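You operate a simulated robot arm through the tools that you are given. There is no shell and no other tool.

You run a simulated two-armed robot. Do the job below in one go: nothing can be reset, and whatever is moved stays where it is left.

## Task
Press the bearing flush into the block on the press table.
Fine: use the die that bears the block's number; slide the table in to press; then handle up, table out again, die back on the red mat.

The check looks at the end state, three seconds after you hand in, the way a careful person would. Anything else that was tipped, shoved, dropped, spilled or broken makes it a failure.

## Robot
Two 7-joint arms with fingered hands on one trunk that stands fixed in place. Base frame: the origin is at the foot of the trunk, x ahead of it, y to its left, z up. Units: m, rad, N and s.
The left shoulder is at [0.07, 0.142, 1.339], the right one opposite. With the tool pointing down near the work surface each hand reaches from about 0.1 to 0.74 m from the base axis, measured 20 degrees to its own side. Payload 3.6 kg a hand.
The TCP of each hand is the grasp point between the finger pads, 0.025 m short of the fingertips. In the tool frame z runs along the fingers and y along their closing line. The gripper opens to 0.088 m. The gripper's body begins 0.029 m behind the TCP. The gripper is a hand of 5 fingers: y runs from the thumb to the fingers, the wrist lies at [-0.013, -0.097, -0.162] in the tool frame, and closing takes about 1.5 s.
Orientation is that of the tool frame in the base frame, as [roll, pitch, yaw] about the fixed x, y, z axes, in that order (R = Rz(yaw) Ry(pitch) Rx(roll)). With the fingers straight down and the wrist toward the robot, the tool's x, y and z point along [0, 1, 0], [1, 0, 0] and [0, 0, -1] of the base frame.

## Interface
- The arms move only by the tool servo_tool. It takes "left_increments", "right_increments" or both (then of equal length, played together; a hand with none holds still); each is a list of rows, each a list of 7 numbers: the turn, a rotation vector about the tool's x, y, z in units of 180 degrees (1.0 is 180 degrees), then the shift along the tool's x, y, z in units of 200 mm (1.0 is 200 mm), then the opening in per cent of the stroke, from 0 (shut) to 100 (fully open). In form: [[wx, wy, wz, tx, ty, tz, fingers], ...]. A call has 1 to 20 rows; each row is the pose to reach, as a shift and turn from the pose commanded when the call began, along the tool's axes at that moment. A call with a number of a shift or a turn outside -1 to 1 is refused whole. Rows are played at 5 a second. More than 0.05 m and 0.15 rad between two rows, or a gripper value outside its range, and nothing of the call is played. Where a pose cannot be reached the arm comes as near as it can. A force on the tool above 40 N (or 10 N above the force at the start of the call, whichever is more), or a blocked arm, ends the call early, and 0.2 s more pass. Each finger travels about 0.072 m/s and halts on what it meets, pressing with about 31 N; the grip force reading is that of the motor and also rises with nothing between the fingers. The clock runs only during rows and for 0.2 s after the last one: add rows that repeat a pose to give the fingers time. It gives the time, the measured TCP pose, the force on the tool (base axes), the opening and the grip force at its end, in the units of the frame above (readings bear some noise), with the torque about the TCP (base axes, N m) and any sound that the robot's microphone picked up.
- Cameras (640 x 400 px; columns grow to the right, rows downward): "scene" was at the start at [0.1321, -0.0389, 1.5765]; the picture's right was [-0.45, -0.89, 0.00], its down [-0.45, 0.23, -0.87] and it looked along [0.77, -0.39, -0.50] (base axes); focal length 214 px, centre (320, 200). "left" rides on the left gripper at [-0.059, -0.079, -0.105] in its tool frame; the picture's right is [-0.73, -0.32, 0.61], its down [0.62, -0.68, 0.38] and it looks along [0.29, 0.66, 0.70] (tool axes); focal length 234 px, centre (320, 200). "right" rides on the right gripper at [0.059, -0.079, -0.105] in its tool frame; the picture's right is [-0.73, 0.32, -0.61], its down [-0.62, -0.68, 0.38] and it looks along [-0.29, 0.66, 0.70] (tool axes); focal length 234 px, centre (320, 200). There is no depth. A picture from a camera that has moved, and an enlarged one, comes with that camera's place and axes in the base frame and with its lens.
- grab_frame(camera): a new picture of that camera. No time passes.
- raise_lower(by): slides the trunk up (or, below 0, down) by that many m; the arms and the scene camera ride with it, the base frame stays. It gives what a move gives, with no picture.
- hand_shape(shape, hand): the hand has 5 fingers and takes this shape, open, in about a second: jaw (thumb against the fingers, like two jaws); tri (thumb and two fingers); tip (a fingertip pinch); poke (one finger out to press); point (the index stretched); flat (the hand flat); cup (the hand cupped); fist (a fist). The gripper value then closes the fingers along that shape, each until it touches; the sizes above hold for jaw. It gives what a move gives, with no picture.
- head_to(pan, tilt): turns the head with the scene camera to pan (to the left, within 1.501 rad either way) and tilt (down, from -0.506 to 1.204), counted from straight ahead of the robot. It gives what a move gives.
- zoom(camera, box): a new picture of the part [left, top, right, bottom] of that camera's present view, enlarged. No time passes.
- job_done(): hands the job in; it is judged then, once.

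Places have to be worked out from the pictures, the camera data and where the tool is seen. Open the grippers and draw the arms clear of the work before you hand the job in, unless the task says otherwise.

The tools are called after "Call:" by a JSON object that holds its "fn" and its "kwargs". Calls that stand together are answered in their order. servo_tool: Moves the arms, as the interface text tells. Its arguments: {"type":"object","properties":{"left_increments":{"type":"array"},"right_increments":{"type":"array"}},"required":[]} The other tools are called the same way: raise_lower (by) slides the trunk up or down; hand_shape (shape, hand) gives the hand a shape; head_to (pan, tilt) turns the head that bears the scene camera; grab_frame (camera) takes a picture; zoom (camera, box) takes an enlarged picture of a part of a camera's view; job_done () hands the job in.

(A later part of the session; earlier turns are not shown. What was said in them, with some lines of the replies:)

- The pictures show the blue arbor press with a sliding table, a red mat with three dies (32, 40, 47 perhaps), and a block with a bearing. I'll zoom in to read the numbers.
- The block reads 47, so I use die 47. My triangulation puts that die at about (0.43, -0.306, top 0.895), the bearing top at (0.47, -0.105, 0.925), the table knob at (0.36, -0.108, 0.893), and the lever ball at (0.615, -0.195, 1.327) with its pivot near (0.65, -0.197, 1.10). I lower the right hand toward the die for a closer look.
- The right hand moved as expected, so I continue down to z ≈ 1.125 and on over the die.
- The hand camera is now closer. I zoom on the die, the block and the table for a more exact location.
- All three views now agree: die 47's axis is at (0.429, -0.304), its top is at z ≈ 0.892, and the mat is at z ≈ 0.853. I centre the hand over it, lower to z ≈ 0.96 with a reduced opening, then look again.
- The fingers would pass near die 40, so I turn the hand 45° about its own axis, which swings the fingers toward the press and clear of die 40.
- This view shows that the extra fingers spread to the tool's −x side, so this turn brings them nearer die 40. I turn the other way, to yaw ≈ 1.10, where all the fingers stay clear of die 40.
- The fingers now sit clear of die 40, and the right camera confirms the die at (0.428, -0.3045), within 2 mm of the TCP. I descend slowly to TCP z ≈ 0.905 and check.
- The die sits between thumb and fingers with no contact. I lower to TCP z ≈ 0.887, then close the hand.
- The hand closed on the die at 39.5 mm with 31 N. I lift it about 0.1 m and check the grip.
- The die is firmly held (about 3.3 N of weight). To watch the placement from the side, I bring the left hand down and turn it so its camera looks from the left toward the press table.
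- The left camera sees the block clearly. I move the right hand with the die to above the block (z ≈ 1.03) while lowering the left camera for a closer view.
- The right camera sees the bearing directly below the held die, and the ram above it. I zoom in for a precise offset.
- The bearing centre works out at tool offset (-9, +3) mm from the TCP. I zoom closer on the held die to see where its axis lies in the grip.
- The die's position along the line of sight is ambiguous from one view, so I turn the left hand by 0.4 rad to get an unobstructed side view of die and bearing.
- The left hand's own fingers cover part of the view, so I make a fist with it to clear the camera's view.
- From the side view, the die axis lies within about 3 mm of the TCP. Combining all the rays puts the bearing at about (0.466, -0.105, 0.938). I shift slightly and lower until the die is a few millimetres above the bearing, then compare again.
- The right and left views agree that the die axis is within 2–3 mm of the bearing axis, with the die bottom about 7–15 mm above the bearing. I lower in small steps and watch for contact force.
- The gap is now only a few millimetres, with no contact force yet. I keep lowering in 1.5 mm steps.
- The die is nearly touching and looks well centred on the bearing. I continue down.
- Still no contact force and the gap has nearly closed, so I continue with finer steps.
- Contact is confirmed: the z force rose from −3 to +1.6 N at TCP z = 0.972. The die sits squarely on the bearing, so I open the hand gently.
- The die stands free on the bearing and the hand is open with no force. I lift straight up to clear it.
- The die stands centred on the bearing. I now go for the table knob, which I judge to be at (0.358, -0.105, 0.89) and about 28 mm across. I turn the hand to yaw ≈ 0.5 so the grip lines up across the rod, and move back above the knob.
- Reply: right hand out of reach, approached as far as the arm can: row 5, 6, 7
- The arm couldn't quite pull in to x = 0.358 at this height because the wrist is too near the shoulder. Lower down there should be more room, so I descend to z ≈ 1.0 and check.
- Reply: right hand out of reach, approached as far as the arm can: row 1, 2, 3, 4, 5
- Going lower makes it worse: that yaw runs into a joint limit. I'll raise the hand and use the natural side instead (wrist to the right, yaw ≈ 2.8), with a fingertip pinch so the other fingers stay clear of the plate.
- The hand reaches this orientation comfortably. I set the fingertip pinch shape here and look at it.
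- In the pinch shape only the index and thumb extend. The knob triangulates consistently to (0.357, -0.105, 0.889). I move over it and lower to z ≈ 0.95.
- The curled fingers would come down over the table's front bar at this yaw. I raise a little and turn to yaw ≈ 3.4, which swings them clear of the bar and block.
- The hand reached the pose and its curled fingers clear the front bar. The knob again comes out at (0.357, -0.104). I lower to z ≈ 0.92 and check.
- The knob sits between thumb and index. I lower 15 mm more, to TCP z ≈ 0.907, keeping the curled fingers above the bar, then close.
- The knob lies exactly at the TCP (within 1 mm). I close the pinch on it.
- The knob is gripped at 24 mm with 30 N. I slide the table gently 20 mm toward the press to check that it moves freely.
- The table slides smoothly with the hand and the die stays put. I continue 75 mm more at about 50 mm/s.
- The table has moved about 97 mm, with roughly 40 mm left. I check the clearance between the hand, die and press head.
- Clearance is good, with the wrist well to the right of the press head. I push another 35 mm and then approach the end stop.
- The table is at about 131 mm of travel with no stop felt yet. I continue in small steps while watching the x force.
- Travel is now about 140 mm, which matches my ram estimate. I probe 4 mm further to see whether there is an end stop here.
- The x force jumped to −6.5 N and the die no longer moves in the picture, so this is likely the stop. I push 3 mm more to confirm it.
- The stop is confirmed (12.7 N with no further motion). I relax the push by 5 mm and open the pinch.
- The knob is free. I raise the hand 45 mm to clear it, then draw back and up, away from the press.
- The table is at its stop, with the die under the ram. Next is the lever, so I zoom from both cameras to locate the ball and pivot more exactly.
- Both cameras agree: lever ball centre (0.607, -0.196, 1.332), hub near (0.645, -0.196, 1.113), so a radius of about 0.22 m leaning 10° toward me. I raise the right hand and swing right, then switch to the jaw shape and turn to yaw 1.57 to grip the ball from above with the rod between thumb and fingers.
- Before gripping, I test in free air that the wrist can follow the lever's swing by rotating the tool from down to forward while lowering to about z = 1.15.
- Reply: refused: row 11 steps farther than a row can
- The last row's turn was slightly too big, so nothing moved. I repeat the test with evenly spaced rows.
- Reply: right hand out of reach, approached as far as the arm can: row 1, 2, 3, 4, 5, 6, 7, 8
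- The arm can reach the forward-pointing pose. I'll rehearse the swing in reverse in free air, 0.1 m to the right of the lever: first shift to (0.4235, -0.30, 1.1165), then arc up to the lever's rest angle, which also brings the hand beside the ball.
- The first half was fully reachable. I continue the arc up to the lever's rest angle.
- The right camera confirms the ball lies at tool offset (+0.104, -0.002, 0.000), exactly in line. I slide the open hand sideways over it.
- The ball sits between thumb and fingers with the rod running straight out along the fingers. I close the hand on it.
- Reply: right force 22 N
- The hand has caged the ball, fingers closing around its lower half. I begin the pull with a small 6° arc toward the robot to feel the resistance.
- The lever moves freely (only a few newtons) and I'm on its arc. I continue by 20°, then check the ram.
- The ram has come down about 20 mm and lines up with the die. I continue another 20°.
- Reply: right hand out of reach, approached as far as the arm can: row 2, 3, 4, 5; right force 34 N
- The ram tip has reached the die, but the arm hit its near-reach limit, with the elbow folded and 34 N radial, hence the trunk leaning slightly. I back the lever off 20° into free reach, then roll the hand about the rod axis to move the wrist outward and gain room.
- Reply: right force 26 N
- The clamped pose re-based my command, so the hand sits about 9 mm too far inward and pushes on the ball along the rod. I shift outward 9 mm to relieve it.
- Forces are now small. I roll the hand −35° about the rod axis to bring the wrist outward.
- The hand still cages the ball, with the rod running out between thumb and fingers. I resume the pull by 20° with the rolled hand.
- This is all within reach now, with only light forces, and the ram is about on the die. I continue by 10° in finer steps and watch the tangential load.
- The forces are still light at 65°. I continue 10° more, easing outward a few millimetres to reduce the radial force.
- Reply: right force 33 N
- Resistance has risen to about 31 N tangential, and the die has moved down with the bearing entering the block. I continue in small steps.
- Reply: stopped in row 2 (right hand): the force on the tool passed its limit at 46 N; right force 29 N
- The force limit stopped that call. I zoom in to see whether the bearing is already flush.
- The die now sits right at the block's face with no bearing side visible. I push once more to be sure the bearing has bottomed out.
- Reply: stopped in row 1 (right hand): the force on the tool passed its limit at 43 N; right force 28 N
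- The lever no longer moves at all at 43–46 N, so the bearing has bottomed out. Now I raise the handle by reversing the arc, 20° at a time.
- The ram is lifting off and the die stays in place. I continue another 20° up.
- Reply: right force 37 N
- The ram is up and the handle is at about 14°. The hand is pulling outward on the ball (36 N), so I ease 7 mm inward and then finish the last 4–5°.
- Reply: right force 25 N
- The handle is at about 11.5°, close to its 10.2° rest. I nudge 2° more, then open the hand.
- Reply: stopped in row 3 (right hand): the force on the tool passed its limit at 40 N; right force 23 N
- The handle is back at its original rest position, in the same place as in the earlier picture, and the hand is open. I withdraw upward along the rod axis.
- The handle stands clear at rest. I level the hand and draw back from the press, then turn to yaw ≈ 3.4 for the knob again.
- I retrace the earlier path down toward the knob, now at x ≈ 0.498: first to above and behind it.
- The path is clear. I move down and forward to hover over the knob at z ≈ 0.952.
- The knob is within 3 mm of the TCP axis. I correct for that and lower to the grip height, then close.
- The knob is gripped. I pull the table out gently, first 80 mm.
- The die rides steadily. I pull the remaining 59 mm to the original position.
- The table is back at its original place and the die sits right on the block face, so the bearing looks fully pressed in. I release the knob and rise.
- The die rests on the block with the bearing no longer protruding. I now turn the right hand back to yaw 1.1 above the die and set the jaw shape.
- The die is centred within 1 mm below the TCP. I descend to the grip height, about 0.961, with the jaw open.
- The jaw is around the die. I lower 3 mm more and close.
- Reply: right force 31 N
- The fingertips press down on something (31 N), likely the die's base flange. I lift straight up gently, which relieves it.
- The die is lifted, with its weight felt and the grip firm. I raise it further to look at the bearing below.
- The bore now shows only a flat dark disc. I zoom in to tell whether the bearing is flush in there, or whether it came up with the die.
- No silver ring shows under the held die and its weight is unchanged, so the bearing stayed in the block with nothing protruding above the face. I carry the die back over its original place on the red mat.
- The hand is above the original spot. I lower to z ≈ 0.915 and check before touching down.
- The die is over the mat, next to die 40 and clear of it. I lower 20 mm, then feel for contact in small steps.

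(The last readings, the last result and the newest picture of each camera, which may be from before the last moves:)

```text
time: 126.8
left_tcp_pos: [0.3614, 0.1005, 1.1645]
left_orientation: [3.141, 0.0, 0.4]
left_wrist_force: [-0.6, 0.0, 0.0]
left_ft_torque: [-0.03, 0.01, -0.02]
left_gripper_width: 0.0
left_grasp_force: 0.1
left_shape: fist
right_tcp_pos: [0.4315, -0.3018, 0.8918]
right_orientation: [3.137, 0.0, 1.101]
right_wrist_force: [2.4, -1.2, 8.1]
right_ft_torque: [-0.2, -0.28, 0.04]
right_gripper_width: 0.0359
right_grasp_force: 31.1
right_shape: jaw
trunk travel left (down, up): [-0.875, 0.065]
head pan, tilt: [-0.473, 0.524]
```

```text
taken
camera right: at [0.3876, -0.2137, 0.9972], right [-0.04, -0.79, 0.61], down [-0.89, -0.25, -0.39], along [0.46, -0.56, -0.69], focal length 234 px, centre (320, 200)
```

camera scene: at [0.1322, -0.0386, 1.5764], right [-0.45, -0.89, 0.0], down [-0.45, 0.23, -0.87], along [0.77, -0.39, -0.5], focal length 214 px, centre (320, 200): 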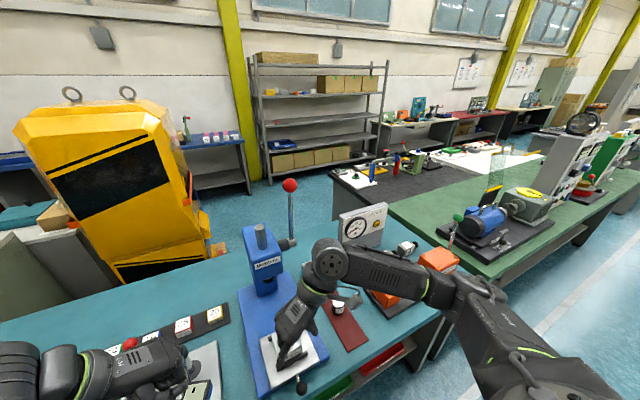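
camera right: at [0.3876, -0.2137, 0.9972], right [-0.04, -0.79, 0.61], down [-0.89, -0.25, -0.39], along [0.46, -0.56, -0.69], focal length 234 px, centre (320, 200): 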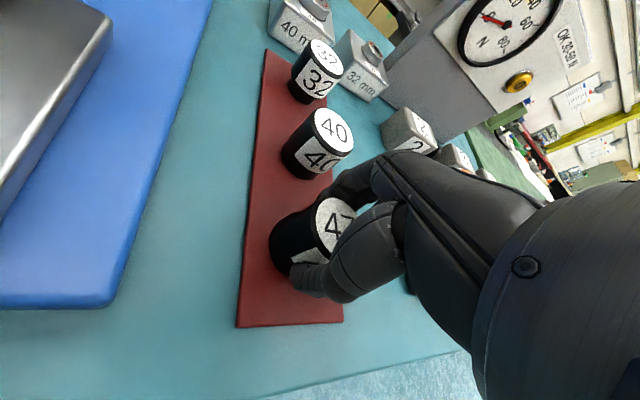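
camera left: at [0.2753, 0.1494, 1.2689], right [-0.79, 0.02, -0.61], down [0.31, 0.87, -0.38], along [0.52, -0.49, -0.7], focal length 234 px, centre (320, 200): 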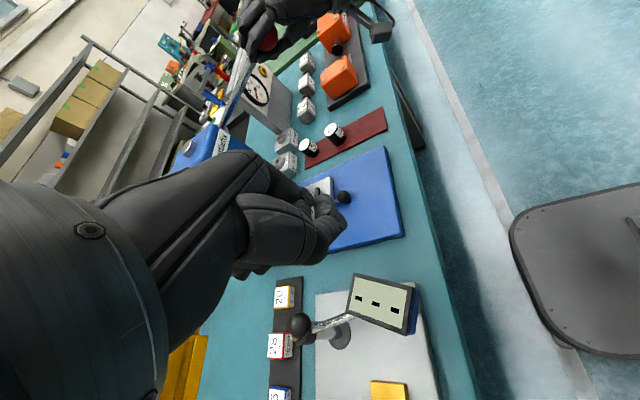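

Contact with the mat is made (force +11 N change). I ease up 1 mm of command and open the hand.

Call:
{"fn": "servo_tool", "kwargs": {"right_increments": [[0, 0, 0, 0, 0, -0.004, 0], [0, 0, 0, 0, 0, -0.004, 42], [0, 0, 0, 0, 0, -0.004, 48], [0, 0, 0, 0, 0, -0.004, 55], [0, 0, 0, 0, 0, -0.004, 62], [0, 0, 0, 0, 0, -0.004, 70], [0, 0, 0, 0, 0, -0.004, 78], [0, 0, 0, 0, 0, -0.004, 85], [0, 0, 0, 0, 0, -0.004, 85], [0, 0, 0, 0, 0, -0.004, 85]]}}

Call:
{"fn": "servo_tool", "kwargs": {"right_increments": [[0, 0, 0, 0, 0, -0.1, 85], [0, 0, 0, 0, 0, -0.2, 85], [0, 0, 0, 0, 0, -0.32, 85], [0, 0, 0, 0, 0, -0.45, 85], [0, 0, 0, 0, 0, -0.6, 85], [0, 0, 0, 0, 0, -0.8, 100], [0, 0, 0, 0, 0, -1.0, 100]]}}

Call:
{"fn": "grab_frame", "kwargs": {"camera": "right"}}

Call:
{"fn": "grab_frame", "kwargs": {"camera": "left"}}

Call:
{"fn": "zoom", "kwargs": {"camera": "scene", "box": [230, 160, 380, 390]}}

```text
time: 129.0
left_tcp_pos: [0.3605, 0.1016, 1.1649]
left_orientation: [-3.141, 0.0, 0.4]
left_wrist_force: [-0.2, 0.3, 0.2]
left_ft_torque: [-0.01, 0.02, 0.0]
left_gripper_width: 0.0
left_grasp_force: 0.0
left_shape: fist
right_tcp_pos: [0.4306, -0.3026, 0.8921]
right_orientation: [3.142, 0.001, 1.101]
right_wrist_force: [-0.9, -0.3, 0.2]
right_ft_torque: [0.01, 0.02, 0.02]
right_gripper_width: 0.0751
right_grasp_force: 0.0
right_shape: jaw
trunk travel left (down, up): [-0.875, 0.065]
head pan, tilt: [-0.473, 0.524]
```

```text
time: 130.6
left_tcp_pos: [0.3619, 0.101, 1.1653]
left_orientation: [3.14, 0.0, 0.397]
left_wrist_force: [-0.3, -0.2, 0.1]
left_ft_torque: [0.0, 0.04, -0.01]
left_gripper_width: 0.0
left_grasp_force: 0.1
left_shape: fist
right_tcp_pos: [0.4308, -0.3008, 1.0919]
right_orientation: [-3.139, 0.002, 1.098]
right_wrist_force: [0.2, 0.6, -0.2]
right_ft_torque: [0.03, 0.01, 0.01]
right_gripper_width: 0.0881
right_grasp_force: 0.1
right_shape: jaw
trunk travel left (down, up): [-0.875, 0.065]
head pan, tilt: [-0.473, 0.524]
```

```text
taken
camera right: at [0.3878, -0.2134, 1.1975], right [-0.04, -0.79, 0.61], down [-0.89, -0.25, -0.38], along [0.45, -0.56, -0.7], focal length 234 px, centre (320, 200)
```

right: 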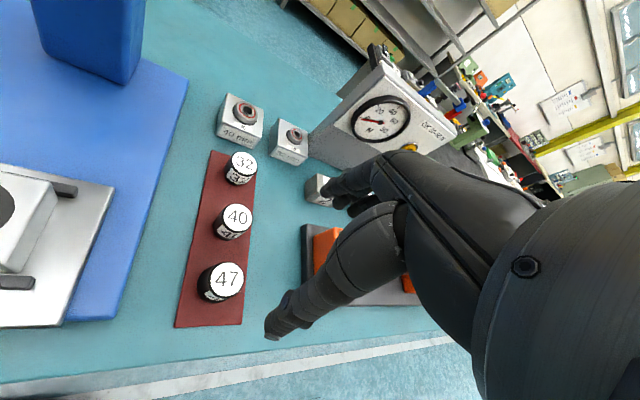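

```text
taken
camera left: at [0.2765, 0.1515, 1.2684], right [-0.79, 0.02, -0.61], down [0.31, 0.87, -0.38], along [0.52, -0.49, -0.7], focal length 234 px, centre (320, 200)
```

left: 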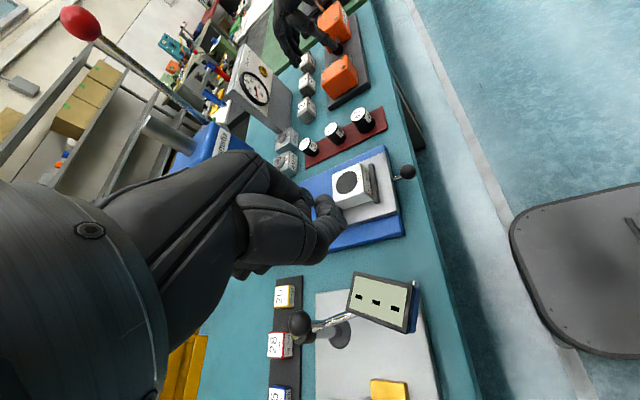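

```text
1.74 times, centred on (305, 275) of scene
camera zoom: at [0.1316, -0.0378, 1.5764], right [-0.45, -0.89, 0.0], down [-0.45, 0.23, -0.87], along [0.77, -0.39, -0.5], focal length 373 px, centre (346, 70)
```

zoom: 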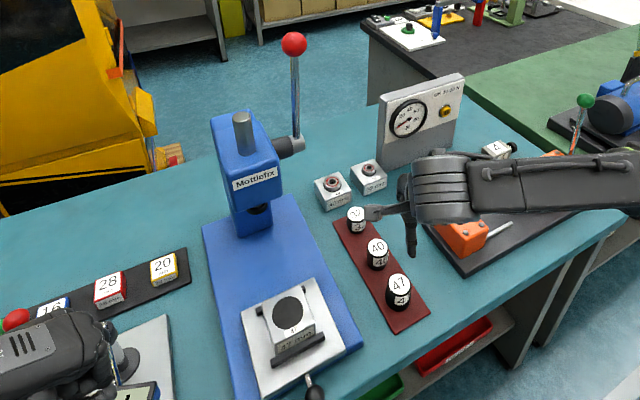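

The die stands upright on the red mat, the handle is up, the table is out, and the bearing is level with the block face (the die descended about 13–14 mm, matching the bearing's initial protrusion). I reopen the left hand and draw both arms up and clear.

Call:
{"fn": "hand_shape", "kwargs": {"hand": "left", "shape": "jaw"}}

Call:
{"fn": "servo_tool", "kwargs": {"left_increments": [[0, 0, 0, 0, 0, -0.15, 100], [0, 0, 0, 0, 0, -0.3, 100], [0, 0, 0, 0, 0, -0.45, 100], [0, 0, 0, 0, 0, -0.6, 100], [0, 0, 0, 0, 0, -0.75, 100], [0, 0, 0, 0, 0, -0.9, 100], [0, 0, 0, 0, 0, -1.0, 100]], "right_increments": [[0, 0, 0, 0, 0, -0.15, 100], [0, 0, 0, 0, 0, -0.3, 100], [0, 0, 0, -0.05, -0.03, -0.45, 100], [0, 0, 0, -0.12, -0.08, -0.6, 100], [0, 0, 0, -0.2, -0.12, -0.75, 100], [0, 0, 0, -0.28, -0.15, -0.9, 100], [0, 0, 0, -0.35, -0.18, -1.0, 100]]}}

Call:
{"fn": "grab_frame", "kwargs": {"camera": "scene"}}

Call:
{"fn": "zoom", "kwargs": {"camera": "scene", "box": [230, 250, 380, 400]}}

Call:
{"fn": "grab_frame", "kwargs": {"camera": "right"}}

```text
time: 131.5
left_tcp_pos: [0.3621, 0.1003, 1.1643]
left_orientation: [-3.14, 0.0, 0.4]
left_wrist_force: [0.5, 0.8, -0.2]
left_ft_torque: [-0.01, 0.03, 0.0]
left_gripper_width: 0.0877
left_grasp_force: 0.1
left_shape: jaw
right_tcp_pos: [0.4324, -0.3012, 1.0914]
right_orientation: [3.141, 0.0, 1.101]
right_wrist_force: [-0.3, -0.5, -0.7]
right_ft_torque: [0.0, 0.0, -0.01]
right_gripper_width: 0.0876
right_grasp_force: 0.0
right_shape: jaw
trunk travel left (down, up): [-0.875, 0.065]
head pan, tilt: [-0.473, 0.524]
```

```text
time: 133.1
left_tcp_pos: [0.3611, 0.1015, 1.3641]
left_orientation: [3.141, -0.003, 0.398]
left_wrist_force: [0.0, 1.0, -0.5]
left_ft_torque: [0.01, -0.03, -0.04]
left_gripper_width: 0.0876
left_grasp_force: 0.1
left_shape: jaw
right_tcp_pos: [0.4219, -0.3149, 1.2713]
right_orientation: [-3.141, 0.002, 1.101]
right_wrist_force: [0.6, -1.0, 0.2]
right_ft_torque: [0.01, -0.03, 0.03]
right_gripper_width: 0.0878
right_grasp_force: 0.0
right_shape: jaw
right hand out of reach, approached as far as the arm can: row 5, 6, 7
trunk travel left (down, up): [-0.875, 0.065]
head pan, tilt: [-0.473, 0.524]
```

```text
taken
camera scene: at [0.1309, -0.0393, 1.5765], right [-0.45, -0.89, 0.0], down [-0.45, 0.23, -0.87], along [0.77, -0.39, -0.5], focal length 214 px, centre (320, 200)
```

scene: 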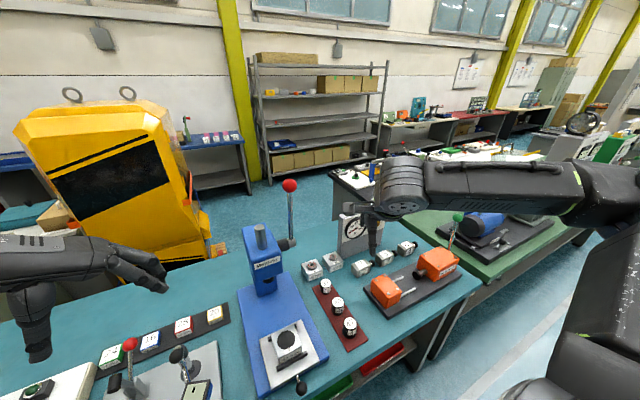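

```text
2.67 times, centred on (305, 325) of scene
camera zoom: at [0.1309, -0.0393, 1.5765], right [-0.45, -0.89, 0.0], down [-0.45, 0.23, -0.87], along [0.77, -0.39, -0.5], focal length 572 px, centre (360, -133)
```

zoom: 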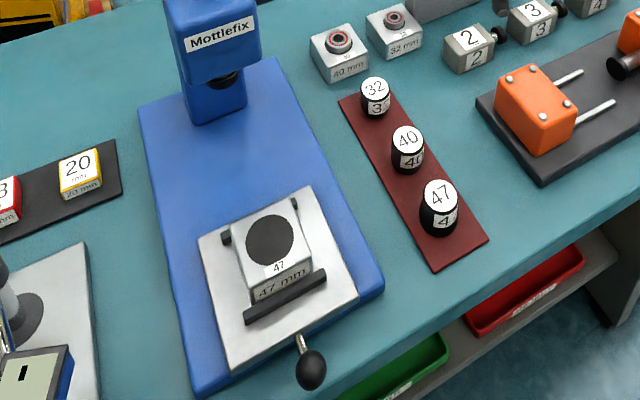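

```text
taken
camera right: at [0.378, -0.2268, 1.3768], right [-0.04, -0.79, 0.61], down [-0.89, -0.25, -0.38], along [0.46, -0.56, -0.7], focal length 234 px, centre (320, 200)
```

right: 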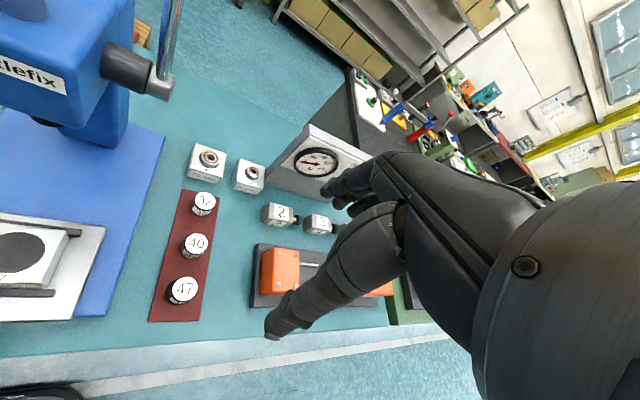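

Everything looks in order, but I want to be sure the bearing isn't hidden beneath the die on the mat. I take the same zoom as at the start to compare the die's height.

Call:
{"fn": "zoom", "kwargs": {"camera": "scene", "box": [240, 300, 400, 400]}}

Call:
{"fn": "zoom", "kwargs": {"camera": "right", "box": [140, 180, 240, 330]}}

```text
4.00 times, centred on (320, 350) of scene
camera zoom: at [0.1309, -0.0393, 1.5765], right [-0.45, -0.89, 0.0], down [-0.45, 0.23, -0.87], along [0.77, -0.39, -0.5], focal length 858 px, centre (320, -400)
```

zoom: 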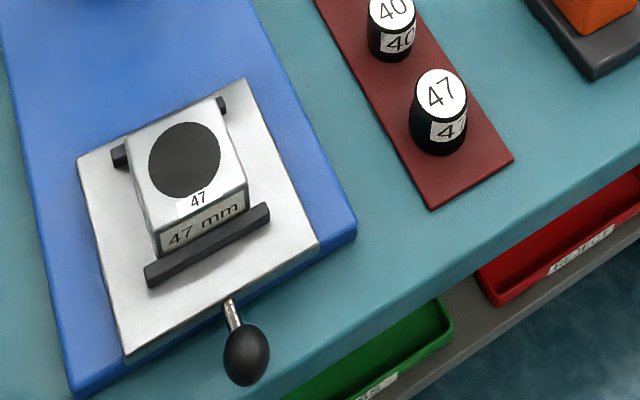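

```text
2.67 times, centred on (190, 255) of right
camera zoom: at [0.378, -0.2268, 1.3768], right [-0.04, -0.79, 0.61], down [-0.89, -0.25, -0.38], along [0.46, -0.56, -0.7], focal length 624 px, centre (667, 53)
```

zoom: 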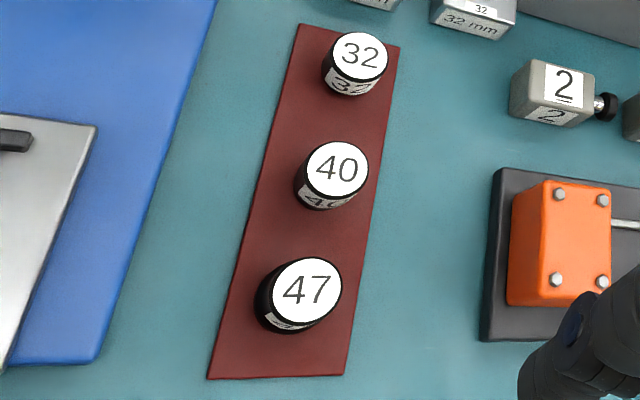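

The die's top and base moved by the same amount in the picture, so it stands directly on the mat with no bearing beneath it. The bearing is in the block, the handle is up, the table is out, other items are untouched, and both hands are open and clear. I hand the job in.

Call:
{"fn": "job_done", "kwargs": {}}

```text
The job is handed in.
```

I pressed the bearing into block 47 using die 47 and handed the job in. The bearing is seated as far as I can tell.

- **Bearing:** the press stopped solidly at 43–46 N on the handle. The die had gone down about 13–14 mm, which matches how far the bearing stood out at the start. With the die off, I could see only a flat dark disc at the block face and nothing standing above it. I couldn't see the bearing itself. I also checked that it hadn't come up with the die.
- **Press:** the handle is back at its original rest position. The table is pulled out to within about 1 mm of where it started.
- **Die:** die 47 stands upright on the red mat, clear of die 40. It is up to about 2 cm from its original spot.
- **Everything else:** the other dies, blocks and tools looked unmoved in the final pictures. Both hands are open and raised clear. The right hand stopped a little short of the retreat position I commanded, but it is well above the bench.
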